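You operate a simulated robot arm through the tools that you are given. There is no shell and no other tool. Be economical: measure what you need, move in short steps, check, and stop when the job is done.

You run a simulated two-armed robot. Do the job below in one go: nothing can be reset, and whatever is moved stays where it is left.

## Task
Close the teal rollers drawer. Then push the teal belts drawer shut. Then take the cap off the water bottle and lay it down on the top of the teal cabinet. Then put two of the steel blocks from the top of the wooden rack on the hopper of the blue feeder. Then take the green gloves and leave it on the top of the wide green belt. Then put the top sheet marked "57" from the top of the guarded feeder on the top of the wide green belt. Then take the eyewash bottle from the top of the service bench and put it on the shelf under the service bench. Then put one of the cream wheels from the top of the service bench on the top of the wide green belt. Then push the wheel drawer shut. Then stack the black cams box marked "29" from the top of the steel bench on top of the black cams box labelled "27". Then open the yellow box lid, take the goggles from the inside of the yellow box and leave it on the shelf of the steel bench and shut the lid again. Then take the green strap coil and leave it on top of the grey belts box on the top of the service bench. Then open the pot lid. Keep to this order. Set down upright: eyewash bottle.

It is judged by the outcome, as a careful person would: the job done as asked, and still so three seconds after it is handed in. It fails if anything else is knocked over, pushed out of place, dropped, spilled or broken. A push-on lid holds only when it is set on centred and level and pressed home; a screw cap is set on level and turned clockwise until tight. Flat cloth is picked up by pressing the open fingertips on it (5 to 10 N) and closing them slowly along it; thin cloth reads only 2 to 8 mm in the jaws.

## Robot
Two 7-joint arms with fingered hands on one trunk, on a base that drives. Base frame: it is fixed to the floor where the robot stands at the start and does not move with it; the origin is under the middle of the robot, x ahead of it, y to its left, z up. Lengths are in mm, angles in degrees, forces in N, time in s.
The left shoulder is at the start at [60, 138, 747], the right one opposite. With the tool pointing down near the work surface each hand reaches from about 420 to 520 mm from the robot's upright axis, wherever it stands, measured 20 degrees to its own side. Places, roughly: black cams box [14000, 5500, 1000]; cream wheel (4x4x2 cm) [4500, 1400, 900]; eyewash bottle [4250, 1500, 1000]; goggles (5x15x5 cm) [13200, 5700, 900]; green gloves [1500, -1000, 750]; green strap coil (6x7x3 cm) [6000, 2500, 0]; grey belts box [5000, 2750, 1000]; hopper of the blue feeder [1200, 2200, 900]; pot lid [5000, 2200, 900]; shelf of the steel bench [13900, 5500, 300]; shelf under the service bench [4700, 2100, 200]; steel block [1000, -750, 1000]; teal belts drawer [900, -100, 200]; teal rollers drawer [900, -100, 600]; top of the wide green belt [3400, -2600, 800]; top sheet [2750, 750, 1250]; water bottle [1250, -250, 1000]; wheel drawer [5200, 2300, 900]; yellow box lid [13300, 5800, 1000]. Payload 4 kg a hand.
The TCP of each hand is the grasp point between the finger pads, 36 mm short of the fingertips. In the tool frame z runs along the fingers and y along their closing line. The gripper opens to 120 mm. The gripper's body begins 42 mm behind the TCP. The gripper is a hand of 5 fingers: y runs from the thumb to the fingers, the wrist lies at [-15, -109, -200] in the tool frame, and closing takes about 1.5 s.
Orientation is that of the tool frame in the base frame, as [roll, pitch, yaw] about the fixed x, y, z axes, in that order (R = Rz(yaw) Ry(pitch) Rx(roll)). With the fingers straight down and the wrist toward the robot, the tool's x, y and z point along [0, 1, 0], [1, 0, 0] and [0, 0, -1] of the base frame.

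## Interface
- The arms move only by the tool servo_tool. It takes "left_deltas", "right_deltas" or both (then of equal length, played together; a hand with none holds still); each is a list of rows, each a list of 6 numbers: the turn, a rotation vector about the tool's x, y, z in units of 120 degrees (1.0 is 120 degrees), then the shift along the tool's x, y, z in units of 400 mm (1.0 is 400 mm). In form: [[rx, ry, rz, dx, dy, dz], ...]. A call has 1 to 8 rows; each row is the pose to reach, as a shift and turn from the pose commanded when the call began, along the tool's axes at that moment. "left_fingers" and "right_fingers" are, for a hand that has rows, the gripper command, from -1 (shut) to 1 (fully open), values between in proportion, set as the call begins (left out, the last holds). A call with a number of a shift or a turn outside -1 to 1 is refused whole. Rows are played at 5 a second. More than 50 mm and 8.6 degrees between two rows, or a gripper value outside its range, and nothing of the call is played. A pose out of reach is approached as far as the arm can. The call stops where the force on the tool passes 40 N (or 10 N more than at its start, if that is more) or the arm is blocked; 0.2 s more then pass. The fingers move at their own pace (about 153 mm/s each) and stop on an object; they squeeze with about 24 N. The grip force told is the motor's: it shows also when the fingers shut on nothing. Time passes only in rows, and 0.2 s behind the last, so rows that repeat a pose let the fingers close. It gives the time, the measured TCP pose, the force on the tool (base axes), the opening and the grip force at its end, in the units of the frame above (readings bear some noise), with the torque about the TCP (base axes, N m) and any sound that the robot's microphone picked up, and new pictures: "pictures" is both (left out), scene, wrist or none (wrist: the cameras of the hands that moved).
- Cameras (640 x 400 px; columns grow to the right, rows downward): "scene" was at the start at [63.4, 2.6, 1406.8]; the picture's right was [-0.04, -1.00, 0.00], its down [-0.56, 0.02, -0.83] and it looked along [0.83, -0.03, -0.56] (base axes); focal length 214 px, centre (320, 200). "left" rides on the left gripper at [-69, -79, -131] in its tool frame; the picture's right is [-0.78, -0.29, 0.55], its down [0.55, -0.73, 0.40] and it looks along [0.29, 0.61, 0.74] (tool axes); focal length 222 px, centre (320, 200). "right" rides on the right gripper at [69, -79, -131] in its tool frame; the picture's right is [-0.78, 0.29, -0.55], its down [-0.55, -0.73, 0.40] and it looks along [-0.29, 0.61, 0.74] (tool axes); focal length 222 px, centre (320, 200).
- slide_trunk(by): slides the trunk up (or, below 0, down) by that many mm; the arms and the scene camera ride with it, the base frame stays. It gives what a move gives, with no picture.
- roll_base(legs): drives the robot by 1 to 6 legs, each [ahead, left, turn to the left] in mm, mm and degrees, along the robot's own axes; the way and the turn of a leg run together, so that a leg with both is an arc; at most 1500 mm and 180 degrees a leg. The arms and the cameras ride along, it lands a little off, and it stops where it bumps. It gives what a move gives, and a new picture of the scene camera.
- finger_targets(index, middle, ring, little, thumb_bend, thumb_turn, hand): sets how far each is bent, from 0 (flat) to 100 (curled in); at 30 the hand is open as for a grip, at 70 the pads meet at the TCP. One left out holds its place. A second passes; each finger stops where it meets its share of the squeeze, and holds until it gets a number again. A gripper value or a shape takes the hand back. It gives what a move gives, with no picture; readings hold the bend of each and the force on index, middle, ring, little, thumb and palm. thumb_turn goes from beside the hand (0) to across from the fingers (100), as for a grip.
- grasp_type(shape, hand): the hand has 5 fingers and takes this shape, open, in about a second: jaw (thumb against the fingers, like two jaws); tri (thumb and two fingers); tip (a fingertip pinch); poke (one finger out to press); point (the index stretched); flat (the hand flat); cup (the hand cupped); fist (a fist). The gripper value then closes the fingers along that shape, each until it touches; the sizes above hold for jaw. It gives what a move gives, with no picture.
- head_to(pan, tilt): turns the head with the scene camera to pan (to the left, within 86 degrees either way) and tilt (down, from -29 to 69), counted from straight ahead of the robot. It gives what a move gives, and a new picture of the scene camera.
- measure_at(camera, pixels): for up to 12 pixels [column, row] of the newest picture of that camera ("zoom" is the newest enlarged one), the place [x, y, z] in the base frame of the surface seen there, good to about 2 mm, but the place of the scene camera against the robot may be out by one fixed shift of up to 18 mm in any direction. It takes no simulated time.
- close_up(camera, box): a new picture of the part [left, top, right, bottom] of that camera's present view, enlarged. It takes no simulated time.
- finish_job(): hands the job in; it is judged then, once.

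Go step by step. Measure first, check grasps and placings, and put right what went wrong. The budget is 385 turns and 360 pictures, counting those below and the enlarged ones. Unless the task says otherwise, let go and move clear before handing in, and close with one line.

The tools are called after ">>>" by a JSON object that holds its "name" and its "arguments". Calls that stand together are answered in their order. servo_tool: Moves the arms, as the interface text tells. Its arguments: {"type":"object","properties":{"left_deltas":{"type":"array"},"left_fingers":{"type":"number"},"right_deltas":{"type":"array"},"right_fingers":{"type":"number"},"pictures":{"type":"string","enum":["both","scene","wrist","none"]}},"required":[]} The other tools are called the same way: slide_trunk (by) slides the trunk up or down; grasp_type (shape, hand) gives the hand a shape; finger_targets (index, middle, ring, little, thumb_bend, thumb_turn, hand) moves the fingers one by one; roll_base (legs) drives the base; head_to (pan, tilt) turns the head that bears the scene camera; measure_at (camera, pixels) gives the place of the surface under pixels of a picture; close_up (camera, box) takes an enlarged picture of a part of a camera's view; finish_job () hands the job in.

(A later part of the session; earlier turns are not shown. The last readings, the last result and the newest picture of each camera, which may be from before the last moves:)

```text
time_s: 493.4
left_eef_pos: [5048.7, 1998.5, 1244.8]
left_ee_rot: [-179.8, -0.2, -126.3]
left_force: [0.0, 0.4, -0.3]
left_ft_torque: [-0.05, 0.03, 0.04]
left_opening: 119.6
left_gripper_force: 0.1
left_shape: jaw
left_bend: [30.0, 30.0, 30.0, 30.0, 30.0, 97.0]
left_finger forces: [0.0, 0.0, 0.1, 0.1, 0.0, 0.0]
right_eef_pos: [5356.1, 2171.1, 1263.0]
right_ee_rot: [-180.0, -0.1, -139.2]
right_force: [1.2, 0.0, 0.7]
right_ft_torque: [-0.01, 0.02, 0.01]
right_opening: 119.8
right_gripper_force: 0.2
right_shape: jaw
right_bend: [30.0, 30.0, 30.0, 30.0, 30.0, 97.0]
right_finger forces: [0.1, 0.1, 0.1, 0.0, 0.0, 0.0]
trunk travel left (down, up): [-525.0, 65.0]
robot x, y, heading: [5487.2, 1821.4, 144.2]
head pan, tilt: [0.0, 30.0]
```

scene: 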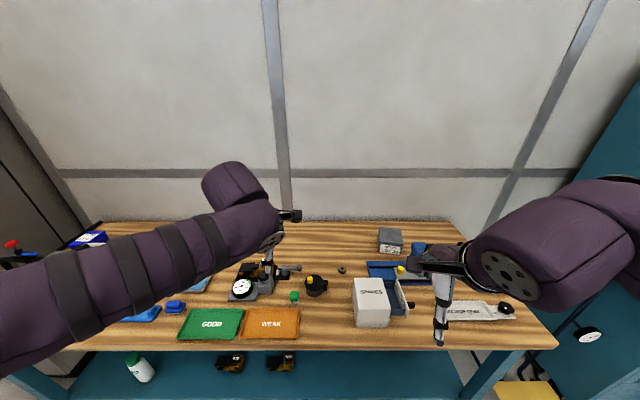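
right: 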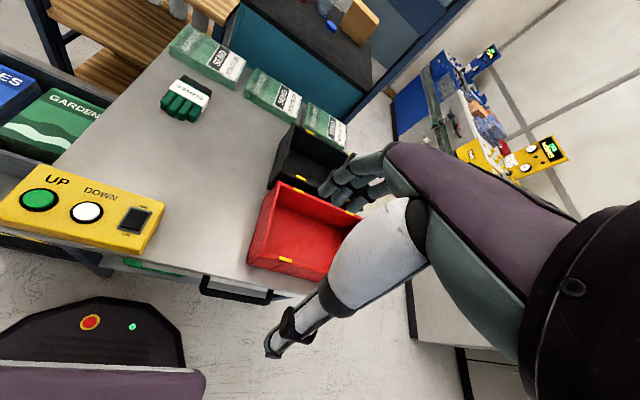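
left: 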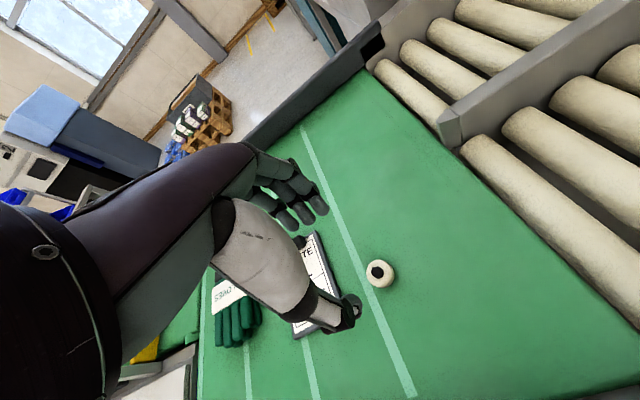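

Zooming on the white box and its drawer (px 375–415, 275–325).

>>> {"name": "close_up", "arguments": {"camera": "scene", "box": [290, 215, 490, 345]}}

>>> {"name": "measure_at", "arguments": {"camera": "zoom", "pixels": [[255, 230], [320, 300], [200, 300], [320, 215], [345, 290], [385, 290], [372, 270], [365, 220], [350, 230], [340, 320], [400, 150], [420, 255]]}}

```text
3.08 times, centred on (390, 280) of scene
```

zoom: 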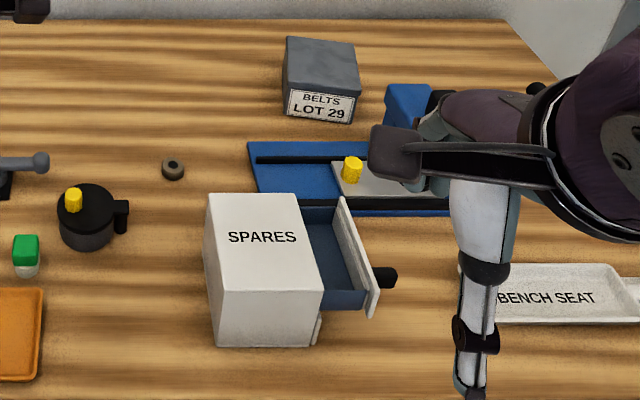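

```text
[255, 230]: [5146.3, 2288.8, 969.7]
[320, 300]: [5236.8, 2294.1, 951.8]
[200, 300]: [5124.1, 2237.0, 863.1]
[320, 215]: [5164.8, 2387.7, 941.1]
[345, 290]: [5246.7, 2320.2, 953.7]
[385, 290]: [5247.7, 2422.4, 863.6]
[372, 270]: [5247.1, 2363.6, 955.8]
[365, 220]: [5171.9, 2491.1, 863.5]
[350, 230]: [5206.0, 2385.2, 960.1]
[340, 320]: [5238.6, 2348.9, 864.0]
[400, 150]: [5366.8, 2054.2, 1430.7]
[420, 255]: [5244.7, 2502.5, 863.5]
```

The SPARES box's drawer sticks out ~60 mm on its right; I'll brace the box on its left with the left fist and push the drawer front with the right fist. Making fists and centring on the box.

>>> {"name": "grasp_type", "arguments": {"shape": "fist", "hand": "left"}}

>>> {"name": "grasp_type", "arguments": {"shape": "fist", "hand": "right"}}

>>> {"name": "roll_base", "arguments": {"legs": [[0, -180, 0]]}}

>>> {"name": "measure_at", "arguments": {"camera": "scene", "pixels": [[250, 310], [275, 300], [300, 310], [320, 300], [325, 285], [340, 300], [280, 275], [300, 275], [330, 275], [310, 325]]}}

```text
time_s: 494.3
left_eef_pos: [5047.8, 1999.1, 1245.8]
left_ee_rot: [-179.9, -0.2, -126.4]
left_force: [0.2, 0.4, 0.0]
left_ft_torque: [-0.01, -0.01, 0.02]
left_opening: 0.2
left_gripper_force: 0.0
left_shape: fist
left_bend: [100.0, 100.0, 100.0, 100.0, 96.0, 85.0]
left_finger forces: [0.0, 0.1, 0.0, 0.0, 0.0, 0.1]
right_eef_pos: [5354.9, 2169.1, 1263.2]
right_ee_rot: [-179.8, 0.0, -139.2]
right_force: [0.1, 0.6, -0.2]
right_ft_torque: [-0.01, -0.03, 0.01]
right_opening: 120.0
right_gripper_force: 0.1
right_shape: jaw
right_bend: [30.0, 30.0, 30.0, 30.0, 30.0, 97.0]
right_finger forces: [0.0, 0.0, 0.1, 0.1, 0.0, 0.0]
trunk travel left (down, up): [-525.0, 65.0]
robot x, y, heading: [5486.2, 1822.0, 144.2]
head pan, tilt: [0.0, 30.0]
```

```text
time_s: 495.2
left_eef_pos: [5046.8, 1998.7, 1245.7]
left_ee_rot: [-179.8, -0.1, -126.4]
left_force: [0.4, -0.1, 0.6]
left_ft_torque: [-0.02, -0.01, 0.0]
left_opening: 0.0
left_gripper_force: 0.1
left_shape: fist
left_bend: [100.0, 100.0, 100.0, 100.0, 96.0, 85.0]
left_finger forces: [0.0, 0.1, 0.0, 0.0, 0.1, 0.0]
right_eef_pos: [5354.9, 2170.1, 1264.5]
right_ee_rot: [-179.9, 0.0, -139.1]
right_force: [-0.4, 1.0, 0.7]
right_ft_torque: [-0.02, 0.02, 0.0]
right_opening: 0.3
right_gripper_force: 0.1
right_shape: fist
right_bend: [100.0, 100.0, 100.0, 100.0, 96.0, 85.0]
right_finger forces: [0.0, 0.0, 0.0, 0.1, 0.0, 0.1]
trunk travel left (down, up): [-525.0, 65.0]
robot x, y, heading: [5485.2, 1823.9, 144.0]
head pan, tilt: [0.0, 30.0]
```

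```text
time_s: 496.7
left_eef_pos: [5154.2, 2145.9, 1245.4]
left_ee_rot: [-179.7, -0.3, -126.5]
left_force: [0.5, 1.2, -0.4]
left_ft_torque: [-0.02, 0.07, -0.01]
left_opening: 0.0
left_gripper_force: 0.0
left_shape: fist
left_bend: [100.0, 100.0, 100.0, 100.0, 96.0, 85.0]
left_finger forces: [0.0, 0.0, 0.0, 0.1, 0.0, 0.0]
right_eef_pos: [5462.6, 2315.8, 1263.6]
right_ee_rot: [-179.9, 0.0, -139.3]
right_force: [-0.2, 0.7, 0.0]
right_ft_torque: [0.0, 0.0, 0.02]
right_opening: 0.1
right_gripper_force: 0.1
right_shape: fist
right_bend: [100.0, 100.0, 100.0, 100.0, 96.0, 85.0]
right_finger forces: [0.0, 0.1, 0.0, 0.1, 0.0, 0.1]
trunk travel left (down, up): [-525.0, 65.0]
robot x, y, heading: [5595.1, 1964.6, 144.1]
head pan, tilt: [0.0, 30.0]
```

scene: 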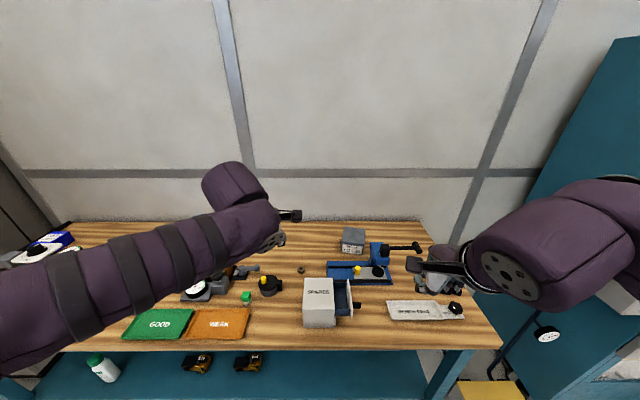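

```text
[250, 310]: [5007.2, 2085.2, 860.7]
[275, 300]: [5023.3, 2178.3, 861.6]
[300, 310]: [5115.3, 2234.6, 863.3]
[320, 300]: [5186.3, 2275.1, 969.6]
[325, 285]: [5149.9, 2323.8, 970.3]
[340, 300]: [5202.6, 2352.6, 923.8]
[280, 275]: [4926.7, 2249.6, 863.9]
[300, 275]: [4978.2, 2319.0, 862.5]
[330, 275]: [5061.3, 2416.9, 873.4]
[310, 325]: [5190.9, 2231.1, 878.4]
```

Clear view now. Zooming once more for exact box and drawer faces.

>>> {"name": "close_up", "arguments": {"camera": "scene", "box": [280, 260, 380, 335]}}

>>> {"name": "measure_at", "arguments": {"camera": "zoom", "pixels": [[155, 140], [350, 140], [150, 280], [350, 280], [165, 400], [430, 150], [455, 300], [480, 290], [400, 200], [445, 250], [340, 390], [500, 285]]}}

```text
5.33 times, centred on (330, 298) of scene
```

zoom: 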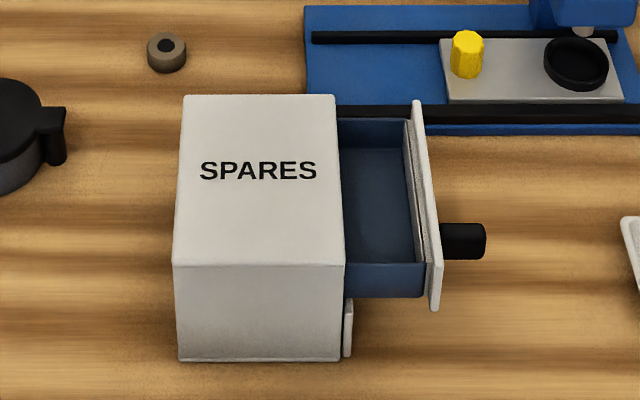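

```text
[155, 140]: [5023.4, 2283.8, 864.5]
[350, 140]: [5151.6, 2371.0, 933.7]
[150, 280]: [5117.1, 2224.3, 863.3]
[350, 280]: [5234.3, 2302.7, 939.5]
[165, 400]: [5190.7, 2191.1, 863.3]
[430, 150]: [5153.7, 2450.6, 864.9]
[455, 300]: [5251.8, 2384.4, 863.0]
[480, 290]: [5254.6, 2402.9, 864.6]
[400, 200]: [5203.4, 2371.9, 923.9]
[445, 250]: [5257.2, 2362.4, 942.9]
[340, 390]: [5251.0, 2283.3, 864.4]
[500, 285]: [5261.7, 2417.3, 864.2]
```

Box spans 48 mm left to 62 mm right of my axis; the drawer knob ends ~153 mm right at z≈931. Lowering the left fist beside the box's left face and the right fist beyond the knob.

>>> {"name": "servo_tool", "arguments": {"right_deltas": [[0, 0, -0.014, 0, 0.06, 0.09], [0, 0, -0.028, 0.01, 0.12, 0.18], [0, 0, -0.042, 0.03, 0.19, 0.27], [0, 0, -0.056, 0.05, 0.26, 0.36], [0, 0, -0.07, 0.07, 0.33, 0.45], [0, 0, -0.084, 0.085, 0.4, 0.54], [0, 0, -0.098, 0.1, 0.46, 0.63], [0, 0, -0.11, 0.106, 0.514, 0.72]], "left_deltas": [[0, 0, 0, 0, 0.02, 0.1], [0, 0, 0, 0, 0.04, 0.2], [0, 0, 0, 0, 0.06, 0.3], [0, 0, 0, 0, 0.08, 0.4], [0, 0, 0, 0, 0.1, 0.5], [0, 0, 0, 0, 0.12, 0.6], [0, 0, 0, 0, 0.14, 0.7], [0, 0, 0, 0, 0.15, 0.8]], "pictures": "scene"}}

```text
time_s: 498.5
left_eef_pos: [5102.7, 2181.0, 923.5]
left_ee_rot: [-179.7, -0.1, -126.3]
left_force: [-0.6, -0.3, 0.5]
left_ft_torque: [-0.01, 0.03, 0.01]
left_opening: 0.0
left_gripper_force: 0.1
left_shape: fist
left_bend: [100.0, 100.0, 100.0, 100.0, 96.0, 85.0]
left_finger forces: [0.0, 0.1, 0.0, 0.1, 0.0, 0.1]
right_eef_pos: [5294.4, 2443.8, 974.6]
right_ee_rot: [-179.8, 0.0, -126.1]
right_force: [-0.7, -0.9, 0.2]
right_ft_torque: [0.02, -0.02, -0.03]
right_opening: 0.0
right_gripper_force: 0.1
right_shape: fist
right_bend: [100.0, 100.0, 100.0, 100.0, 96.0, 85.0]
right_finger forces: [0.0, 0.0, 0.0, 0.1, 0.0, 0.0]
trunk travel left (down, up): [-525.0, 65.0]
robot x, y, heading: [5592.2, 1969.8, 144.3]
head pan, tilt: [0.0, 30.0]
```

scene: 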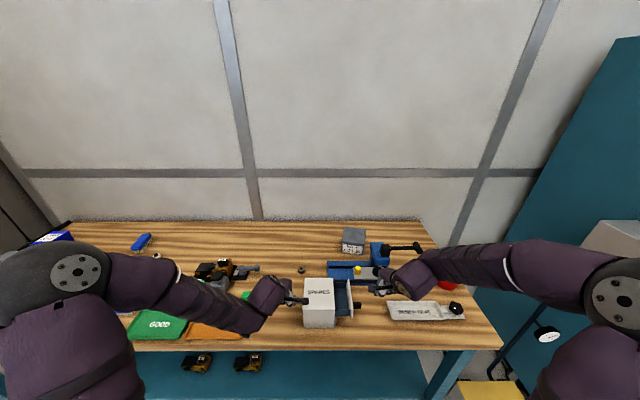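

Both fists are in place beside the box. Lowering the right to z≈908 and left a bit, then nudging the left fist against the box side.

>>> {"name": "servo_tool", "arguments": {"right_deltas": [[0, 0, 0, 0, 0, 0.06], [0, 0, 0, 0, 0, 0.12], [0, 0, 0, 0, 0, 0.165], [0, 0, 0, 0, 0, 0.165], [0, 0, 0, 0, 0, 0.165]], "left_deltas": [[0, 0, 0, 0, 0, 0.02], [0, 0, 0, 0, 0, 0.04], [0, 0, 0, -0.01, 0, 0.04], [0, 0, 0, -0.02, 0, 0.04], [0, 0, 0, -0.03, 0, 0.04]], "pictures": "wrist"}}

```text
time_s: 499.7
left_eef_pos: [5112.8, 2189.6, 910.4]
left_ee_rot: [-179.8, -0.1, -126.5]
left_force: [-0.4, -0.2, -1.2]
left_ft_torque: [-0.01, 0.01, 0.01]
left_opening: 0.1
left_gripper_force: 0.0
left_shape: fist
left_bend: [100.0, 100.0, 100.0, 100.0, 96.0, 85.0]
left_finger forces: [0.1, 0.0, 0.1, 0.0, 0.0, 0.1]
right_eef_pos: [5296.3, 2442.9, 910.4]
right_ee_rot: [-179.9, 0.0, -126.1]
right_force: [0.5, -0.3, -0.3]
right_ft_torque: [-0.01, 0.0, 0.01]
right_opening: 0.0
right_gripper_force: 0.1
right_shape: fist
right_bend: [100.0, 100.0, 100.0, 100.0, 96.0, 85.0]
right_finger forces: [0.0, 0.0, 0.0, 0.0, 0.1, 0.0]
trunk travel left (down, up): [-525.0, 65.0]
robot x, y, heading: [5592.8, 1969.1, 144.2]
head pan, tilt: [0.0, 30.0]
```

right: 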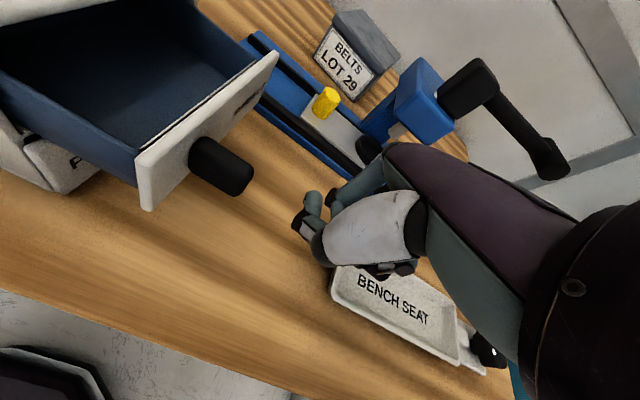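
left: 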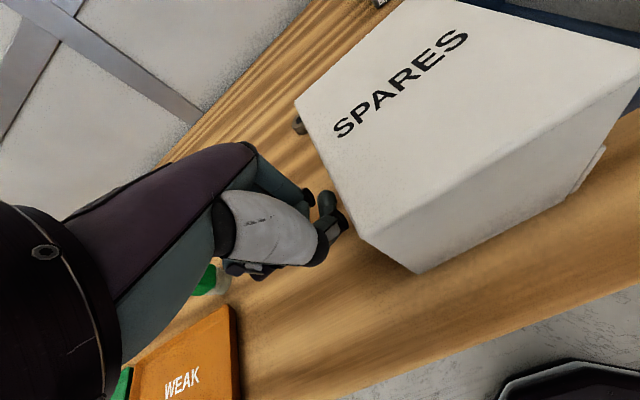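

Measuring knob end against the fist in the right view.

>>> {"name": "measure_at", "arguments": {"camera": "right", "pixels": [[245, 180], [235, 165], [205, 155], [150, 185], [270, 65], [300, 222], [315, 200], [100, 175]]}}

>>> {"name": "measure_at", "arguments": {"camera": "left", "pixels": [[345, 205], [335, 225], [370, 230], [310, 140], [325, 210]]}}

```text
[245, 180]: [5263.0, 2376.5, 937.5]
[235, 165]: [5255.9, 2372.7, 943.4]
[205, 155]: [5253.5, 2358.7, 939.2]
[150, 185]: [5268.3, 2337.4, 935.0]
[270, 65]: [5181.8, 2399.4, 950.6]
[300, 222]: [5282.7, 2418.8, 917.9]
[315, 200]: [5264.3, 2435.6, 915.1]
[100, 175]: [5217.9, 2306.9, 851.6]
```

```text
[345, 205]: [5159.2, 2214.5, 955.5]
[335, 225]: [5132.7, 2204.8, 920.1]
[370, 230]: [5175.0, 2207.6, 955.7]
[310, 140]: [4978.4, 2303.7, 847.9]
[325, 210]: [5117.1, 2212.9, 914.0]
```

Gap is 23 mm for the left fist and 46 mm from right fist to knob. Bringing the left fist to light contact.

>>> {"name": "servo_tool", "arguments": {"left_deltas": [[0, 0, 0, -0.02, 0, 0], [0, 0, 0, -0.04, 0, 0], [0, 0, 0, -0.052, 0, 0], [0, 0, 0, -0.058, 0, 0]], "pictures": "none"}}

>>> {"name": "servo_tool", "arguments": {"right_deltas": [[0, 0, 0, 0.05, 0, 0], [0, 0, 0, 0.1, 0, 0], [0, 0, 0, 0.13, 0, 0], [0, 0, 0, 0.16, 0, 0], [0, 0, 0, 0.19, 0, 0], [0, 0, 0, 0.21, 0, 0]], "pictures": "wrist"}}

```text
time_s: 500.7
left_eef_pos: [5124.8, 2205.0, 910.1]
left_ee_rot: [-179.8, -0.1, -126.4]
left_force: [-4.1, -7.2, 0.2]
left_ft_torque: [-0.01, 0.03, 0.12]
left_opening: 0.0
left_gripper_force: 0.1
left_shape: fist
left_bend: [100.0, 100.0, 100.0, 100.0, 96.0, 86.0]
left_finger forces: [0.0, 0.0, 0.0, 0.1, 5.3, 0.1]
right_eef_pos: [5294.8, 2441.8, 908.4]
right_ee_rot: [-179.9, 0.0, -126.1]
right_force: [0.3, -1.1, -0.6]
right_ft_torque: [0.02, 0.01, -0.01]
right_opening: 0.0
right_gripper_force: 0.0
right_shape: fist
right_bend: [100.0, 100.0, 100.0, 100.0, 96.0, 85.0]
right_finger forces: [0.0, 0.0, 0.0, 0.0, 0.0, 0.1]
trunk travel left (down, up): [-525.0, 65.0]
robot x, y, heading: [5594.4, 1968.6, 143.8]
head pan, tilt: [0.0, 30.0]
```

```text
time_s: 502.1
left_eef_pos: [5126.3, 2207.1, 908.8]
left_ee_rot: [-179.7, -0.1, -126.4]
left_force: [-6.8, -10.5, 0.8]
left_ft_torque: [0.03, -0.01, 0.28]
left_opening: 0.0
left_gripper_force: 0.2
left_shape: fist
left_bend: [100.0, 100.0, 100.0, 100.0, 96.0, 87.0]
left_finger forces: [0.1, 0.0, 0.0, 0.0, 8.4, 0.0]
right_eef_pos: [5244.0, 2375.5, 909.4]
right_ee_rot: [-179.9, 0.0, -126.1]
right_force: [0.6, -0.4, -0.5]
right_ft_torque: [-0.01, -0.01, -0.02]
right_opening: 0.2
right_gripper_force: 0.0
right_shape: fist
right_bend: [100.0, 100.0, 100.0, 100.0, 96.0, 85.0]
right_finger forces: [0.0, 0.0, 0.0, 0.0, 0.0, 0.0]
trunk travel left (down, up): [-525.0, 65.0]
robot x, y, heading: [5591.6, 1969.1, 144.0]
head pan, tilt: [0.0, 30.0]
```

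right: 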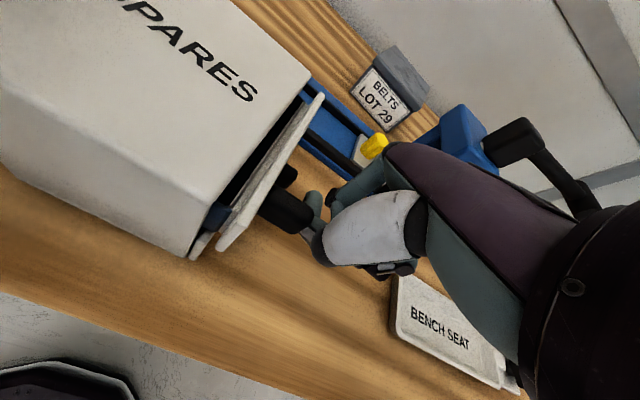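

The drawer is going in with the box braced. Pushing the last ~20 mm.

>>> {"name": "servo_tool", "arguments": {"right_deltas": [[0, 0, 0, 0.02, 0, 0], [0, 0, 0, 0.035, 0, 0], [0, 0, 0, 0.05, 0, 0], [0, 0, 0, 0.06, 0, 0], [0, 0, 0, 0.07, 0, 0]], "pictures": "wrist"}}

```text
time_s: 503.3
left_eef_pos: [5124.8, 2205.4, 906.7]
left_ee_rot: [-179.7, -0.4, -126.3]
left_force: [-4.1, -8.2, 2.9]
left_ft_torque: [0.07, 0.01, 0.12]
left_opening: 0.1
left_gripper_force: 0.2
left_shape: fist
left_bend: [100.0, 100.0, 100.0, 100.0, 95.0, 87.0]
left_finger forces: [0.0, 0.0, 0.0, 0.0, 5.6, 0.0]
right_eef_pos: [5235.8, 2362.0, 911.1]
right_ee_rot: [179.9, 0.7, -127.0]
right_force: [10.3, 13.8, 3.3]
right_ft_torque: [-0.2, 0.14, 0.07]
right_opening: 0.0
right_gripper_force: 0.1
right_shape: fist
right_bend: [100.0, 100.0, 100.0, 100.0, 95.0, 88.0]
right_finger forces: [0.1, 0.1, 0.0, 0.1, 24.4, 0.1]
trunk travel left (down, up): [-525.0, 65.0]
robot x, y, heading: [5594.8, 1967.8, 144.3]
head pan, tilt: [0.0, 30.0]
stopped in row 5 (right hand): the force on the tool passed its limit at 41 N (the readings are from after the stop); the commanded pose is now the measured one
```

right: 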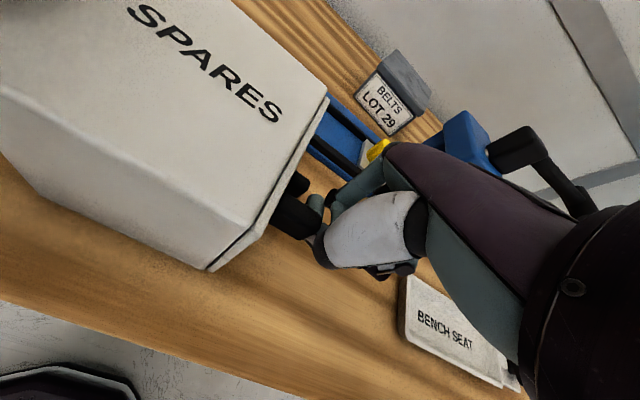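

The wheel drawer is flush now. Withdrawing both fists sideways and up.

>>> {"name": "servo_tool", "arguments": {"right_deltas": [[0, 0, 0, -0.08, 0, 0], [0, 0, 0, -0.16, 0, -0.02], [0, 0, 0, -0.2, 0, -0.1], [0, 0, 0, -0.2, 0, -0.2], [0, 0, 0, -0.2, -0.05, -0.3], [0, 0, 0, -0.2, -0.15, -0.38], [0, 0, 0, -0.2, -0.25, -0.46], [0, 0, 0, -0.2, -0.35, -0.54]], "left_deltas": [[0, 0, 0, 0.05, 0, 0], [0, 0, 0, 0.08, 0, -0.05], [0, 0, 0, 0.08, 0, -0.13], [0, 0, 0, 0.08, 0, -0.22], [0, 0, 0, 0.1, 0, -0.31], [0, 0, 0, 0.15, -0.05, -0.4], [0, 0, 0, 0.2, -0.1, -0.49], [0, 0, 0, 0.25, -0.15, -0.58]], "pictures": "none"}}

>>> {"name": "roll_base", "arguments": {"legs": [[-600, 0, 0], [0, 0, -108]]}}

```text
refused: row 6 steps farther than a row can; nothing moved
```

```text
time_s: 511.2
left_eef_pos: [6451.7, 1984.7, 908.7]
left_ee_rot: [-179.7, -0.4, 125.9]
left_force: [-0.2, 0.1, -0.1]
left_ft_torque: [-0.01, -0.02, 0.01]
left_opening: 0.0
left_gripper_force: 0.1
left_shape: fist
left_bend: [100.0, 100.0, 100.0, 100.0, 96.0, 85.0]
left_finger forces: [0.0, 0.1, 0.0, 0.1, 0.0, 0.0]
right_eef_pos: [6564.9, 1837.2, 908.8]
right_ee_rot: [180.0, 0.4, 125.4]
right_force: [-0.2, -0.1, 1.4]
right_ft_torque: [-0.06, -0.03, -0.01]
right_opening: 0.0
right_gripper_force: 0.1
right_shape: fist
right_bend: [100.0, 100.0, 100.0, 100.0, 96.0, 85.0]
right_finger forces: [0.0, 0.0, 0.0, 0.0, 0.0, 0.0]
trunk travel left (down, up): [-525.0, 65.0]
robot x, y, heading: [6082.6, 1614.6, 36.4]
head pan, tilt: [0.0, 30.0]
```

scene: 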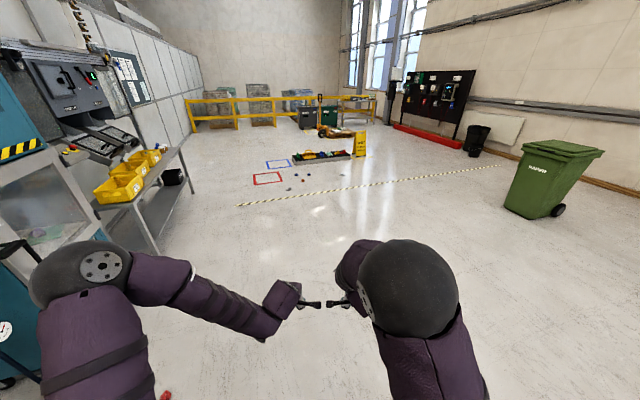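

The hand move was refused but the base rolled back anyway, with the fists still beside the box; I must check the box wasn't disturbed. Raising the hands and turning back to look.

>>> {"name": "servo_tool", "arguments": {"right_deltas": [[0, 0, 0, -0.08, 0, -0.05], [0, 0, 0, -0.15, 0, -0.12], [0, 0, 0, -0.2, 0, -0.2], [0, 0, 0, -0.25, 0, -0.29], [0, 0, 0, -0.3, 0, -0.38], [0, 0, 0, -0.35, 0, -0.47], [0, 0, 0, -0.4, 0, -0.56], [0, 0, 0, -0.45, 0, -0.65]], "left_deltas": [[0, 0, 0, 0.05, 0, -0.05], [0, 0, 0, 0.1, 0, -0.12], [0, 0, 0, 0.12, 0, -0.2], [0, 0, 0, 0.15, 0, -0.29], [0, 0, 0, 0.18, 0, -0.38], [0, 0, 0, 0.2, 0, -0.47], [0, 0, 0, 0.22, 0, -0.56], [0, 0, 0, 0.24, 0, -0.65]], "pictures": "none"}}

>>> {"name": "roll_base", "arguments": {"legs": [[0, 0, 100]]}}

>>> {"name": "close_up", "arguments": {"camera": "scene", "box": [220, 120, 460, 280]}}

```text
time_s: 513.0
left_eef_pos: [6396.6, 2061.1, 1169.8]
left_ee_rot: [-179.8, -0.3, 125.8]
left_force: [0.2, 0.2, 0.8]
left_ft_torque: [0.0, -0.01, -0.01]
left_opening: 0.3
left_gripper_force: 0.0
left_shape: fist
left_bend: [100.0, 100.0, 100.0, 100.0, 96.0, 85.0]
left_finger forces: [0.0, 0.0, 0.0, 0.0, 0.0, 0.1]
right_eef_pos: [6667.3, 1691.8, 1171.5]
right_ee_rot: [180.0, 0.4, 125.5]
right_force: [-0.4, 0.1, -0.4]
right_ft_torque: [0.03, -0.01, -0.03]
right_opening: 0.0
right_gripper_force: 0.1
right_shape: fist
right_bend: [100.0, 100.0, 100.0, 100.0, 96.0, 85.0]
right_finger forces: [0.0, 0.0, 0.0, 0.0, 0.0, 0.0]
trunk travel left (down, up): [-525.0, 65.0]
robot x, y, heading: [6080.2, 1614.2, 36.3]
head pan, tilt: [0.0, 30.0]
```

```text
time_s: 517.7
left_eef_pos: [5586.8, 1847.0, 1169.2]
left_ee_rot: [-179.9, -0.3, -134.3]
left_force: [-0.1, -0.6, 0.3]
left_ft_torque: [-0.01, -0.02, 0.02]
left_opening: 0.2
left_gripper_force: 0.1
left_shape: fist
left_bend: [100.0, 100.0, 100.0, 100.0, 96.0, 85.0]
left_finger forces: [0.1, 0.1, 0.1, 0.0, 0.0, 0.1]
right_eef_pos: [5905.5, 2177.7, 1171.2]
right_ee_rot: [180.0, 0.3, -134.7]
right_force: [-0.6, 0.1, -0.9]
right_ft_torque: [0.05, 0.02, 0.01]
right_opening: 0.0
right_gripper_force: 0.1
right_shape: fist
right_bend: [100.0, 100.0, 100.0, 100.0, 96.0, 85.0]
right_finger forces: [0.0, 0.1, 0.0, 0.0, 0.0, 0.1]
trunk travel left (down, up): [-525.0, 65.0]
robot x, y, heading: [6080.2, 1618.9, 135.9]
head pan, tilt: [0.0, 30.0]
```

scene: 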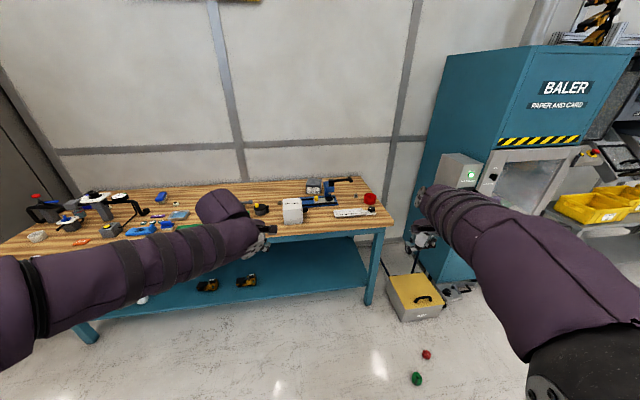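

```text
2.50 times, centred on (340, 200) of scene
```

zoom: 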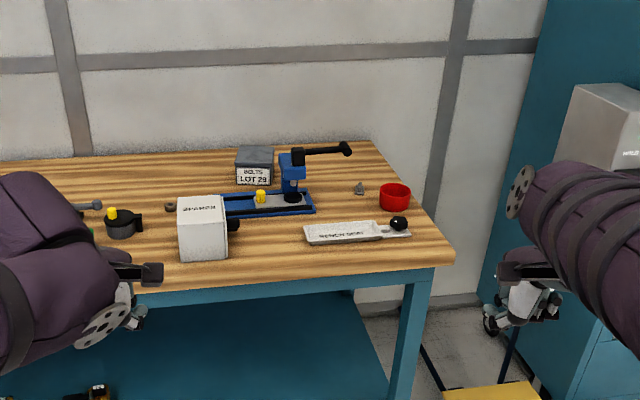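

The box stands with the drawer shut. Checking whether it moved (earlier front-top edge near [5187,2275] / [5234,2303]).

>>> {"name": "measure_at", "arguments": {"camera": "zoom", "pixels": [[180, 222], [224, 222], [180, 200], [222, 199], [182, 260], [225, 258], [233, 224], [215, 225]]}}

```text
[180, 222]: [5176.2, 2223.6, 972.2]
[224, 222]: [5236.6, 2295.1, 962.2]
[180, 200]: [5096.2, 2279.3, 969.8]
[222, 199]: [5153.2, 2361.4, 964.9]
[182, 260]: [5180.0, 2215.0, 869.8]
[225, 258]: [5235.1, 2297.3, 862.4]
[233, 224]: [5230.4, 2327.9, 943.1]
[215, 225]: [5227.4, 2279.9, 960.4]
```

Box unmoved and drawer shut. Restoring hand shapes and turning toward the far steel bench (~28° direction) for a zoomed look.

>>> {"name": "grasp_type", "arguments": {"shape": "jaw", "hand": "left"}}

>>> {"name": "grasp_type", "arguments": {"shape": "jaw", "hand": "right"}}

>>> {"name": "roll_base", "arguments": {"legs": [[0, 0, -108]]}}

>>> {"name": "close_up", "arguments": {"camera": "scene", "box": [230, 70, 420, 200]}}

>>> {"name": "measure_at", "arguments": {"camera": "scene", "pixels": [[300, 115], [330, 115], [370, 110], [400, 130], [340, 155], [310, 180], [280, 150], [250, 120], [360, 200], [420, 150]]}}

```text
time_s: 518.6
left_eef_pos: [5586.7, 1846.4, 1169.9]
left_ee_rot: [-179.8, -0.4, -134.3]
left_force: [0.9, -0.4, -0.1]
left_ft_torque: [0.01, 0.01, 0.0]
left_opening: 119.8
left_gripper_force: 0.1
left_shape: jaw
left_bend: [30.0, 30.0, 30.0, 30.0, 30.0, 97.0]
left_finger forces: [0.0, 0.0, 0.1, 0.0, 0.0, 0.1]
right_eef_pos: [5906.2, 2177.8, 1170.2]
right_ee_rot: [179.9, 0.4, -134.7]
right_force: [0.9, 0.3, -0.3]
right_ft_torque: [0.02, 0.0, 0.02]
right_opening: 0.0
right_gripper_force: 0.1
right_shape: fist
right_bend: [100.0, 100.0, 100.0, 100.0, 96.0, 85.0]
right_finger forces: [0.0, 0.0, 0.0, 0.0, 0.1, 0.1]
trunk travel left (down, up): [-525.0, 65.0]
robot x, y, heading: [6082.7, 1615.5, 135.9]
head pan, tilt: [0.0, 30.0]
```

```text
time_s: 519.5
left_eef_pos: [5585.8, 1846.7, 1168.9]
left_ee_rot: [-179.8, -0.3, -134.4]
left_force: [-0.7, -0.1, 0.5]
left_ft_torque: [0.0, 0.0, -0.02]
left_opening: 119.7
left_gripper_force: 0.1
left_shape: jaw
left_bend: [30.0, 30.0, 30.0, 30.0, 30.0, 97.0]
left_finger forces: [0.1, 0.0, 0.1, 0.0, 0.0, 0.0]
right_eef_pos: [5905.6, 2175.8, 1170.2]
right_ee_rot: [-180.0, 0.4, -134.6]
right_force: [0.0, -0.9, -0.1]
right_ft_torque: [-0.01, 0.01, 0.03]
right_opening: 119.7
right_gripper_force: 0.0
right_shape: jaw
right_bend: [30.0, 30.0, 30.0, 30.0, 30.0, 97.0]
right_finger forces: [0.0, 0.0, 0.1, 0.0, 0.0, 0.0]
trunk travel left (down, up): [-525.0, 65.0]
robot x, y, heading: [6080.5, 1615.1, 136.0]
head pan, tilt: [0.0, 30.0]
```

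```text
time_s: 524.4
left_eef_pos: [6458.0, 2011.6, 1169.2]
left_ee_rot: [-179.8, -0.3, 117.4]
left_force: [0.0, 0.0, -0.5]
left_ft_torque: [-0.04, 0.01, -0.01]
left_opening: 119.8
left_gripper_force: 0.1
left_shape: jaw
left_bend: [30.0, 30.0, 30.0, 30.0, 30.0, 97.0]
left_finger forces: [0.0, 0.1, 0.0, 0.0, 0.1, 0.1]
right_eef_pos: [6672.4, 1603.8, 1171.1]
right_ee_rot: [180.0, 0.4, 117.1]
right_force: [0.3, 0.5, 0.2]
right_ft_torque: [0.0, 0.0, 0.02]
right_opening: 119.7
right_gripper_force: 0.0
right_shape: jaw
right_bend: [30.0, 30.0, 30.0, 30.0, 30.0, 97.0]
right_finger forces: [0.0, 0.1, 0.1, 0.0, 0.1, 0.0]
trunk travel left (down, up): [-525.0, 65.0]
robot x, y, heading: [6080.5, 1614.2, 27.7]
head pan, tilt: [0.0, 30.0]
```

scene: 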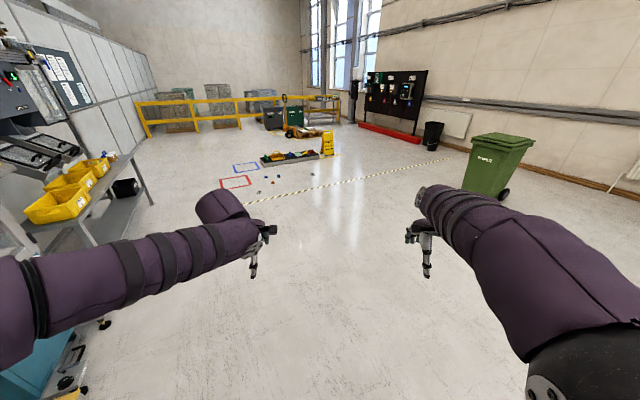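

```text
3.08 times, centred on (325, 135) of scene
```

zoom: 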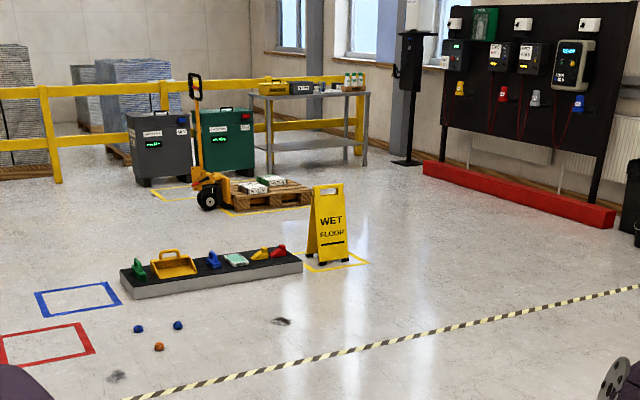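

```text
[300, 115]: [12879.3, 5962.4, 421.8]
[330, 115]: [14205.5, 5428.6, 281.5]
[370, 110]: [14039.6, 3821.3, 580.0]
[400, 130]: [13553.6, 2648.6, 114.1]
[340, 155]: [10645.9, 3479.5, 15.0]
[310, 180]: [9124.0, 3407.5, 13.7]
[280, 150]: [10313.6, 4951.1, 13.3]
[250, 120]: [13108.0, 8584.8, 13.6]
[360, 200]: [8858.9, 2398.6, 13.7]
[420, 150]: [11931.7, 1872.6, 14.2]
```

The steel bench (yellow box, black boxes) is visible at px (330,100), with pallet truck and wet-floor sign to the left of my line. Driving along heading 17° to approach it from the right side.

>>> {"name": "roll_base", "arguments": {"legs": [[0, 0, -10.7], [1500, 0, 0], [1500, 0, 0], [1500, 0, 0], [1500, 0, 0], [0, 0, 30]]}}

>>> {"name": "close_up", "arguments": {"camera": "scene", "box": [160, 60, 480, 260]}}

```text
time_s: 555.1
left_eef_pos: [12060.9, 3820.3, 1170.5]
left_ee_rot: [-179.8, -0.3, 136.4]
left_force: [0.4, -0.4, -0.2]
left_ft_torque: [0.0, 0.01, -0.04]
left_opening: 119.6
left_gripper_force: 0.0
left_shape: jaw
left_bend: [30.0, 30.0, 30.0, 30.0, 30.0, 97.0]
left_finger forces: [0.0, 0.0, 0.0, 0.1, 0.1, 0.0]
right_eef_pos: [12395.6, 3506.5, 1170.8]
right_ee_rot: [180.0, 0.4, 136.1]
right_force: [0.0, 1.2, 0.0]
right_ft_torque: [-0.01, 0.03, 0.02]
right_opening: 119.7
right_gripper_force: 0.1
right_shape: jaw
right_bend: [30.0, 30.0, 30.0, 30.0, 30.0, 97.0]
right_finger forces: [0.0, 0.0, 0.1, 0.1, 0.0, 0.1]
trunk travel left (down, up): [-525.0, 65.0]
robot x, y, heading: [11834.5, 3323.4, 46.7]
head pan, tilt: [0.0, 30.0]
```

scene: 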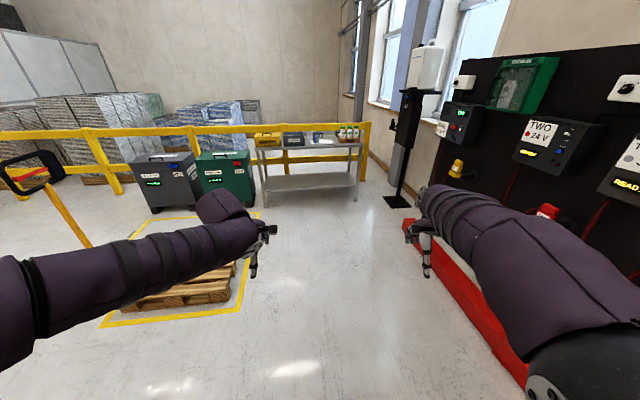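

```text
2.00 times, centred on (320, 160) of scene
```

zoom: 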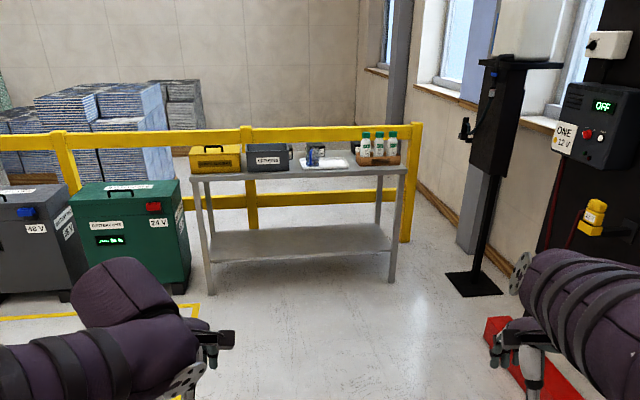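

The steel bench is right ahead. Measuring its top, shelf and items.

>>> {"name": "measure_at", "arguments": {"camera": "zoom", "pixels": [[200, 178], [400, 170], [300, 168], [300, 240], [250, 258], [380, 248], [215, 155], [267, 158], [330, 162], [380, 155], [210, 290], [395, 280]]}}

```text
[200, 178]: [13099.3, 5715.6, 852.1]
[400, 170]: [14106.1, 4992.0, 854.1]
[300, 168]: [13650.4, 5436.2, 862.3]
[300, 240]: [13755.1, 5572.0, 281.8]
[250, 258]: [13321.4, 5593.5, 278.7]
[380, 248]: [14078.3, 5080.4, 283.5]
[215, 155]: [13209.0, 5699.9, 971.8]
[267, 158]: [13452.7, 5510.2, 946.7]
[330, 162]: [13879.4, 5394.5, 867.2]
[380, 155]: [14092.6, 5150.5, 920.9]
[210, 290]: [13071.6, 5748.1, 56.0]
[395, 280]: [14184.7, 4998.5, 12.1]
```

Checking the pallet's taped area for a clear approach lane.

>>> {"name": "measure_at", "arguments": {"camera": "scene", "pixels": [[240, 303], [256, 217], [250, 260], [235, 290], [388, 205], [420, 250], [480, 320], [180, 215]]}}

```text
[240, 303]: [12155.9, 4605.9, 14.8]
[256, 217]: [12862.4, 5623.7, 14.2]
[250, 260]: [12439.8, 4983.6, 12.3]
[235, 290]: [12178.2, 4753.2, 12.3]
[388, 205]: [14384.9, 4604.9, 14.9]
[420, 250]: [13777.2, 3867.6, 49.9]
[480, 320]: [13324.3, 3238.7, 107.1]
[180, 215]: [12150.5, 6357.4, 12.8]
```

Lane is clear. Turning to heading 54.4° and driving up to the steel bench.

>>> {"name": "roll_base", "arguments": {"legs": [[0, 0, 7.7], [1400, -60, 0], [750, 0, 0]]}}

>>> {"name": "close_up", "arguments": {"camera": "scene", "box": [200, 130, 480, 305]}}

```text
time_s: 566.4
left_eef_pos: [13299.8, 5564.1, 1168.9]
left_ee_rot: [-179.8, -0.2, 144.0]
left_force: [-1.1, 0.9, 0.5]
left_ft_torque: [-0.07, 0.02, 0.01]
left_opening: 120.0
left_gripper_force: 0.1
left_shape: jaw
left_bend: [30.0, 30.0, 30.0, 30.0, 30.0, 97.0]
left_finger forces: [0.0, 0.0, 0.0, 0.1, 0.0, 0.1]
right_eef_pos: [13671.1, 5296.7, 1169.9]
right_ee_rot: [-180.0, 0.3, 143.8]
right_force: [-1.0, 0.4, -0.2]
right_ft_torque: [0.01, -0.01, -0.01]
right_opening: 119.8
right_gripper_force: 0.2
right_shape: jaw
right_bend: [30.0, 30.0, 30.0, 30.0, 30.0, 97.0]
right_finger forces: [0.0, 0.0, 0.1, 0.0, 0.0, 0.0]
trunk travel left (down, up): [-525.0, 65.0]
robot x, y, heading: [13137.7, 5035.9, 54.3]
head pan, tilt: [0.0, 30.0]
```

scene: 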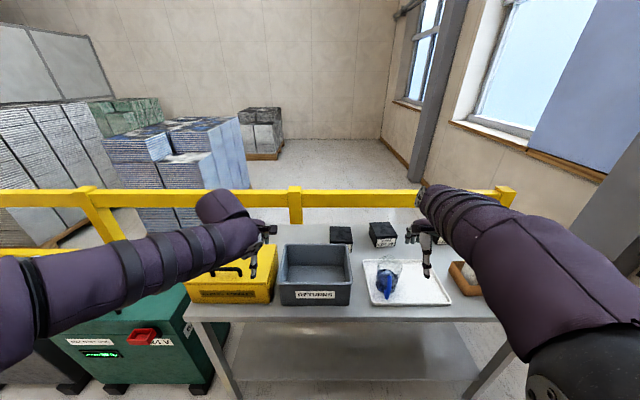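

```text
2.29 times, centred on (340, 218) of scene
```

zoom: 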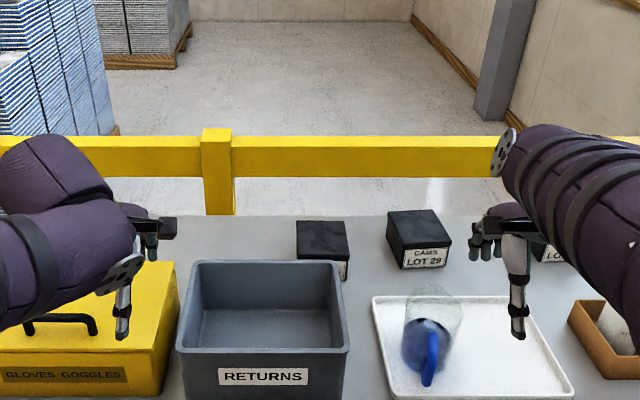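

CAMS LOT 29 is at zoom (420,240); two other black boxes at (322,245) and (550,250). I'll strafe right 250 mm to read the others' labels.

>>> {"name": "measure_at", "arguments": {"camera": "zoom", "pixels": [[420, 225], [425, 258], [322, 240], [342, 268], [550, 252], [390, 225], [445, 225], [300, 300], [400, 310], [560, 340], [215, 190], [265, 270]]}}

>>> {"name": "roll_base", "arguments": {"legs": [[0, -330, 0]]}}

>>> {"name": "close_up", "arguments": {"camera": "scene", "box": [200, 180, 440, 320]}}

```text
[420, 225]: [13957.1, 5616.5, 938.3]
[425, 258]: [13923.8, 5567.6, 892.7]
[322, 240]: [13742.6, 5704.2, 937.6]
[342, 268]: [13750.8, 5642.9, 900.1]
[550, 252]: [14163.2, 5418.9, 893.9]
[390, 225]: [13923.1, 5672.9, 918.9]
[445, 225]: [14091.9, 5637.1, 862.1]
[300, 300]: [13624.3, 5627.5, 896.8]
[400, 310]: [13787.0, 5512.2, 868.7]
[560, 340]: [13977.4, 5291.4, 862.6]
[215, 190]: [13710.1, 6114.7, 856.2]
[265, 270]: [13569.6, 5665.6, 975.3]
```

```text
time_s: 568.6
left_eef_pos: [13568.6, 5370.6, 1169.0]
left_ee_rot: [-179.8, -0.3, 144.0]
left_force: [-0.9, -0.6, 0.1]
left_ft_torque: [0.01, 0.04, 0.0]
left_opening: 119.6
left_gripper_force: 0.1
left_shape: jaw
left_bend: [30.0, 30.0, 30.0, 30.0, 30.0, 97.0]
left_finger forces: [0.0, 0.0, 0.0, 0.1, 0.1, 0.0]
right_eef_pos: [13940.4, 5102.2, 1170.2]
right_ee_rot: [179.9, 0.4, 143.7]
right_force: [0.2, -0.8, -1.0]
right_ft_torque: [0.04, 0.03, 0.02]
right_opening: 119.3
right_gripper_force: 0.1
right_shape: jaw
right_bend: [30.0, 30.0, 30.0, 30.0, 30.0, 97.0]
right_finger forces: [0.0, 0.0, 0.0, 0.0, 0.1, 0.1]
trunk travel left (down, up): [-525.0, 65.0]
robot x, y, heading: [13406.5, 4847.9, 54.2]
head pan, tilt: [0.0, 30.0]
```

scene: 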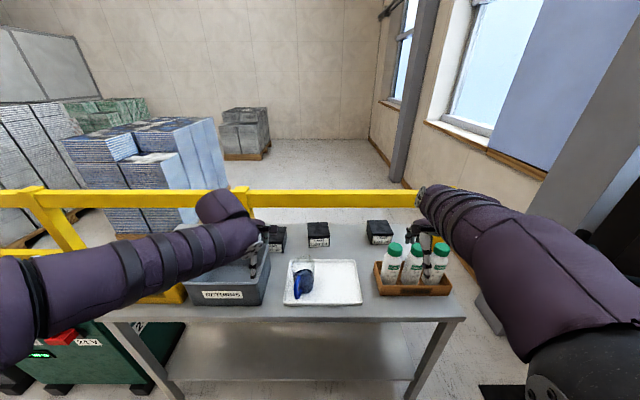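

```text
2.67 times, centred on (320, 250) of scene
```

zoom: 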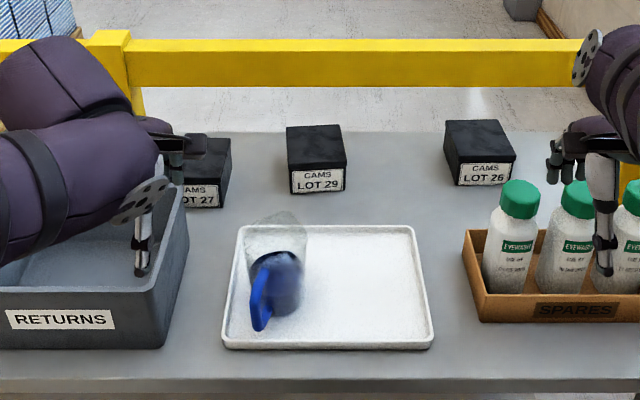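

LOT 27 is the left black box, LOT 29 the middle one. Moving to stand between them: 186 mm ahead, 132 mm left.

>>> {"name": "roll_base", "arguments": {"legs": [[183, 132, 0]]}}

>>> {"name": "measure_at", "arguments": {"camera": "scene", "pixels": [[320, 330], [320, 250], [300, 215], [340, 215], [380, 215], [250, 270], [360, 235], [230, 220]]}}

```text
time_s: 570.3
left_eef_pos: [13566.7, 5595.3, 1169.3]
left_ee_rot: [-179.8, -0.2, 143.9]
left_force: [-0.2, 0.2, -0.8]
left_ft_torque: [-0.02, 0.01, -0.01]
left_opening: 119.6
left_gripper_force: 0.0
left_shape: jaw
left_bend: [30.0, 30.0, 30.0, 30.0, 30.0, 97.0]
left_finger forces: [0.0, 0.1, 0.1, 0.1, 0.0, 0.0]
right_eef_pos: [13940.2, 5327.1, 1170.5]
right_ee_rot: [180.0, 0.5, 143.6]
right_force: [0.1, 0.9, -0.6]
right_ft_torque: [0.0, -0.02, -0.01]
right_opening: 119.9
right_gripper_force: 0.0
right_shape: jaw
right_bend: [30.0, 30.0, 30.0, 30.0, 30.0, 97.0]
right_finger forces: [0.0, 0.1, 0.1, 0.0, 0.0, 0.0]
trunk travel left (down, up): [-525.0, 65.0]
robot x, y, heading: [13405.8, 5072.0, 54.1]
head pan, tilt: [0.0, 30.0]
```

scene: 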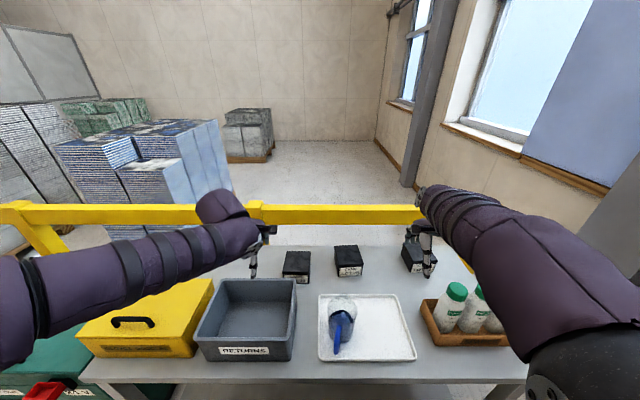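

```text
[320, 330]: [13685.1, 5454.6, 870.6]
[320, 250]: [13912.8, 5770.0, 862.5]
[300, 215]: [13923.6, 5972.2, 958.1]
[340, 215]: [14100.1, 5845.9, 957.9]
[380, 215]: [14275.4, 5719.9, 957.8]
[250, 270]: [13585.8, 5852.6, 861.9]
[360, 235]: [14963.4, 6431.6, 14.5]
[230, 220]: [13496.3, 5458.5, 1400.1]
```

Bringing the left hand toward the LOT 29 box (right hand moving aside) for a precise wrist view.

>>> {"name": "servo_tool", "arguments": {"left_deltas": [[0, 0, 0, -0.09, 0.055, 0], [0, 0, 0, -0.18, 0.11, 0], [0, 0, 0, -0.27, 0.17, 0], [0, 0, 0, -0.36, 0.23, 0], [0, 0, 0, -0.45, 0.29, 0.02], [0, 0, 0, -0.54, 0.35, 0.05], [0, 0, 0, -0.63, 0.41, 0.08], [0, 0, 0, -0.725, 0.475, 0.1]], "right_deltas": [[0, 0, 0, -0.06, 0, 0], [0, 0, 0, -0.12, 0, 0], [0, 0, 0, -0.18, 0, 0], [0, 0, 0, -0.24, 0, 0], [0, 0, 0, -0.3, 0, 0], [0, 0, 0, -0.3, 0, 0], [0, 0, 0, -0.3, 0, 0], [0, 0, 0, -0.3, 0, 0]], "pictures": "wrist"}}

```text
time_s: 572.1
left_eef_pos: [13915.4, 5576.9, 1126.5]
left_ee_rot: [-179.8, -0.3, 143.9]
left_force: [-0.4, 0.7, -0.4]
left_ft_torque: [-0.02, 0.0, 0.01]
left_opening: 120.2
left_gripper_force: 0.1
left_shape: jaw
left_bend: [30.0, 30.0, 30.0, 30.0, 30.0, 97.0]
left_finger forces: [0.0, 0.0, 0.1, 0.0, 0.1, 0.0]
right_eef_pos: [14036.4, 5254.8, 1171.1]
right_ee_rot: [180.0, 0.4, 143.5]
right_force: [0.6, -0.4, 0.0]
right_ft_torque: [0.02, 0.03, 0.0]
right_opening: 119.7
right_gripper_force: 0.1
right_shape: jaw
right_bend: [30.0, 30.0, 30.0, 30.0, 30.0, 97.0]
right_finger forces: [0.0, 0.0, 0.1, 0.1, 0.1, 0.0]
trunk travel left (down, up): [-525.0, 65.0]
robot x, y, heading: [13411.7, 5068.7, 54.3]
head pan, tilt: [0.0, 30.0]
```

right: 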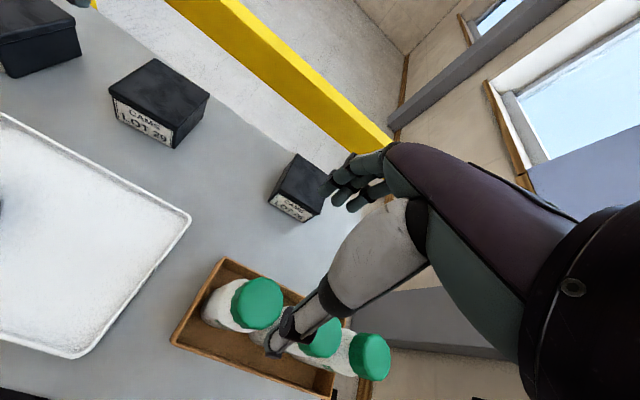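
left: 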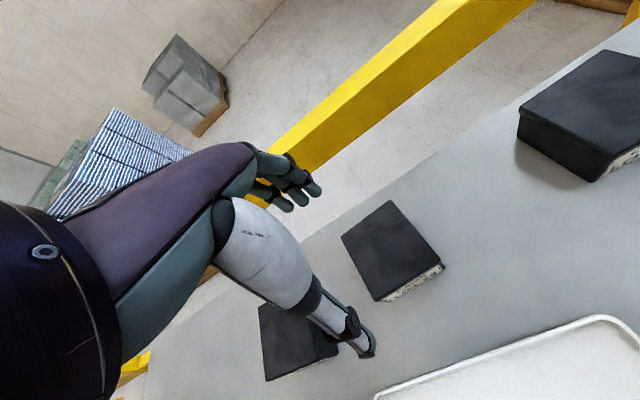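

Measuring corners of LOT 29 (px 390,250) and LOT 27 (px 298,340) in the left view.

>>> {"name": "measure_at", "arguments": {"camera": "left", "pixels": [[390, 205], [436, 262], [381, 295], [346, 237], [390, 250], [262, 308], [300, 345], [268, 375], [410, 300], [320, 325], [330, 350], [265, 340]]}}

```text
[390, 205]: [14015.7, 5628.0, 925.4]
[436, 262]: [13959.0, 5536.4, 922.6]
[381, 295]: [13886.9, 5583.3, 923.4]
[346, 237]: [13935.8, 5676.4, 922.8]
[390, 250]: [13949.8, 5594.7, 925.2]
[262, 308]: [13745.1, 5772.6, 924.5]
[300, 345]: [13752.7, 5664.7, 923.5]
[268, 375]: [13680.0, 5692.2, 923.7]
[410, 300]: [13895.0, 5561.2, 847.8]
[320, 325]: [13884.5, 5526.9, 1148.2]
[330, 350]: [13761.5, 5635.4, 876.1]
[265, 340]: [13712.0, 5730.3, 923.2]
```

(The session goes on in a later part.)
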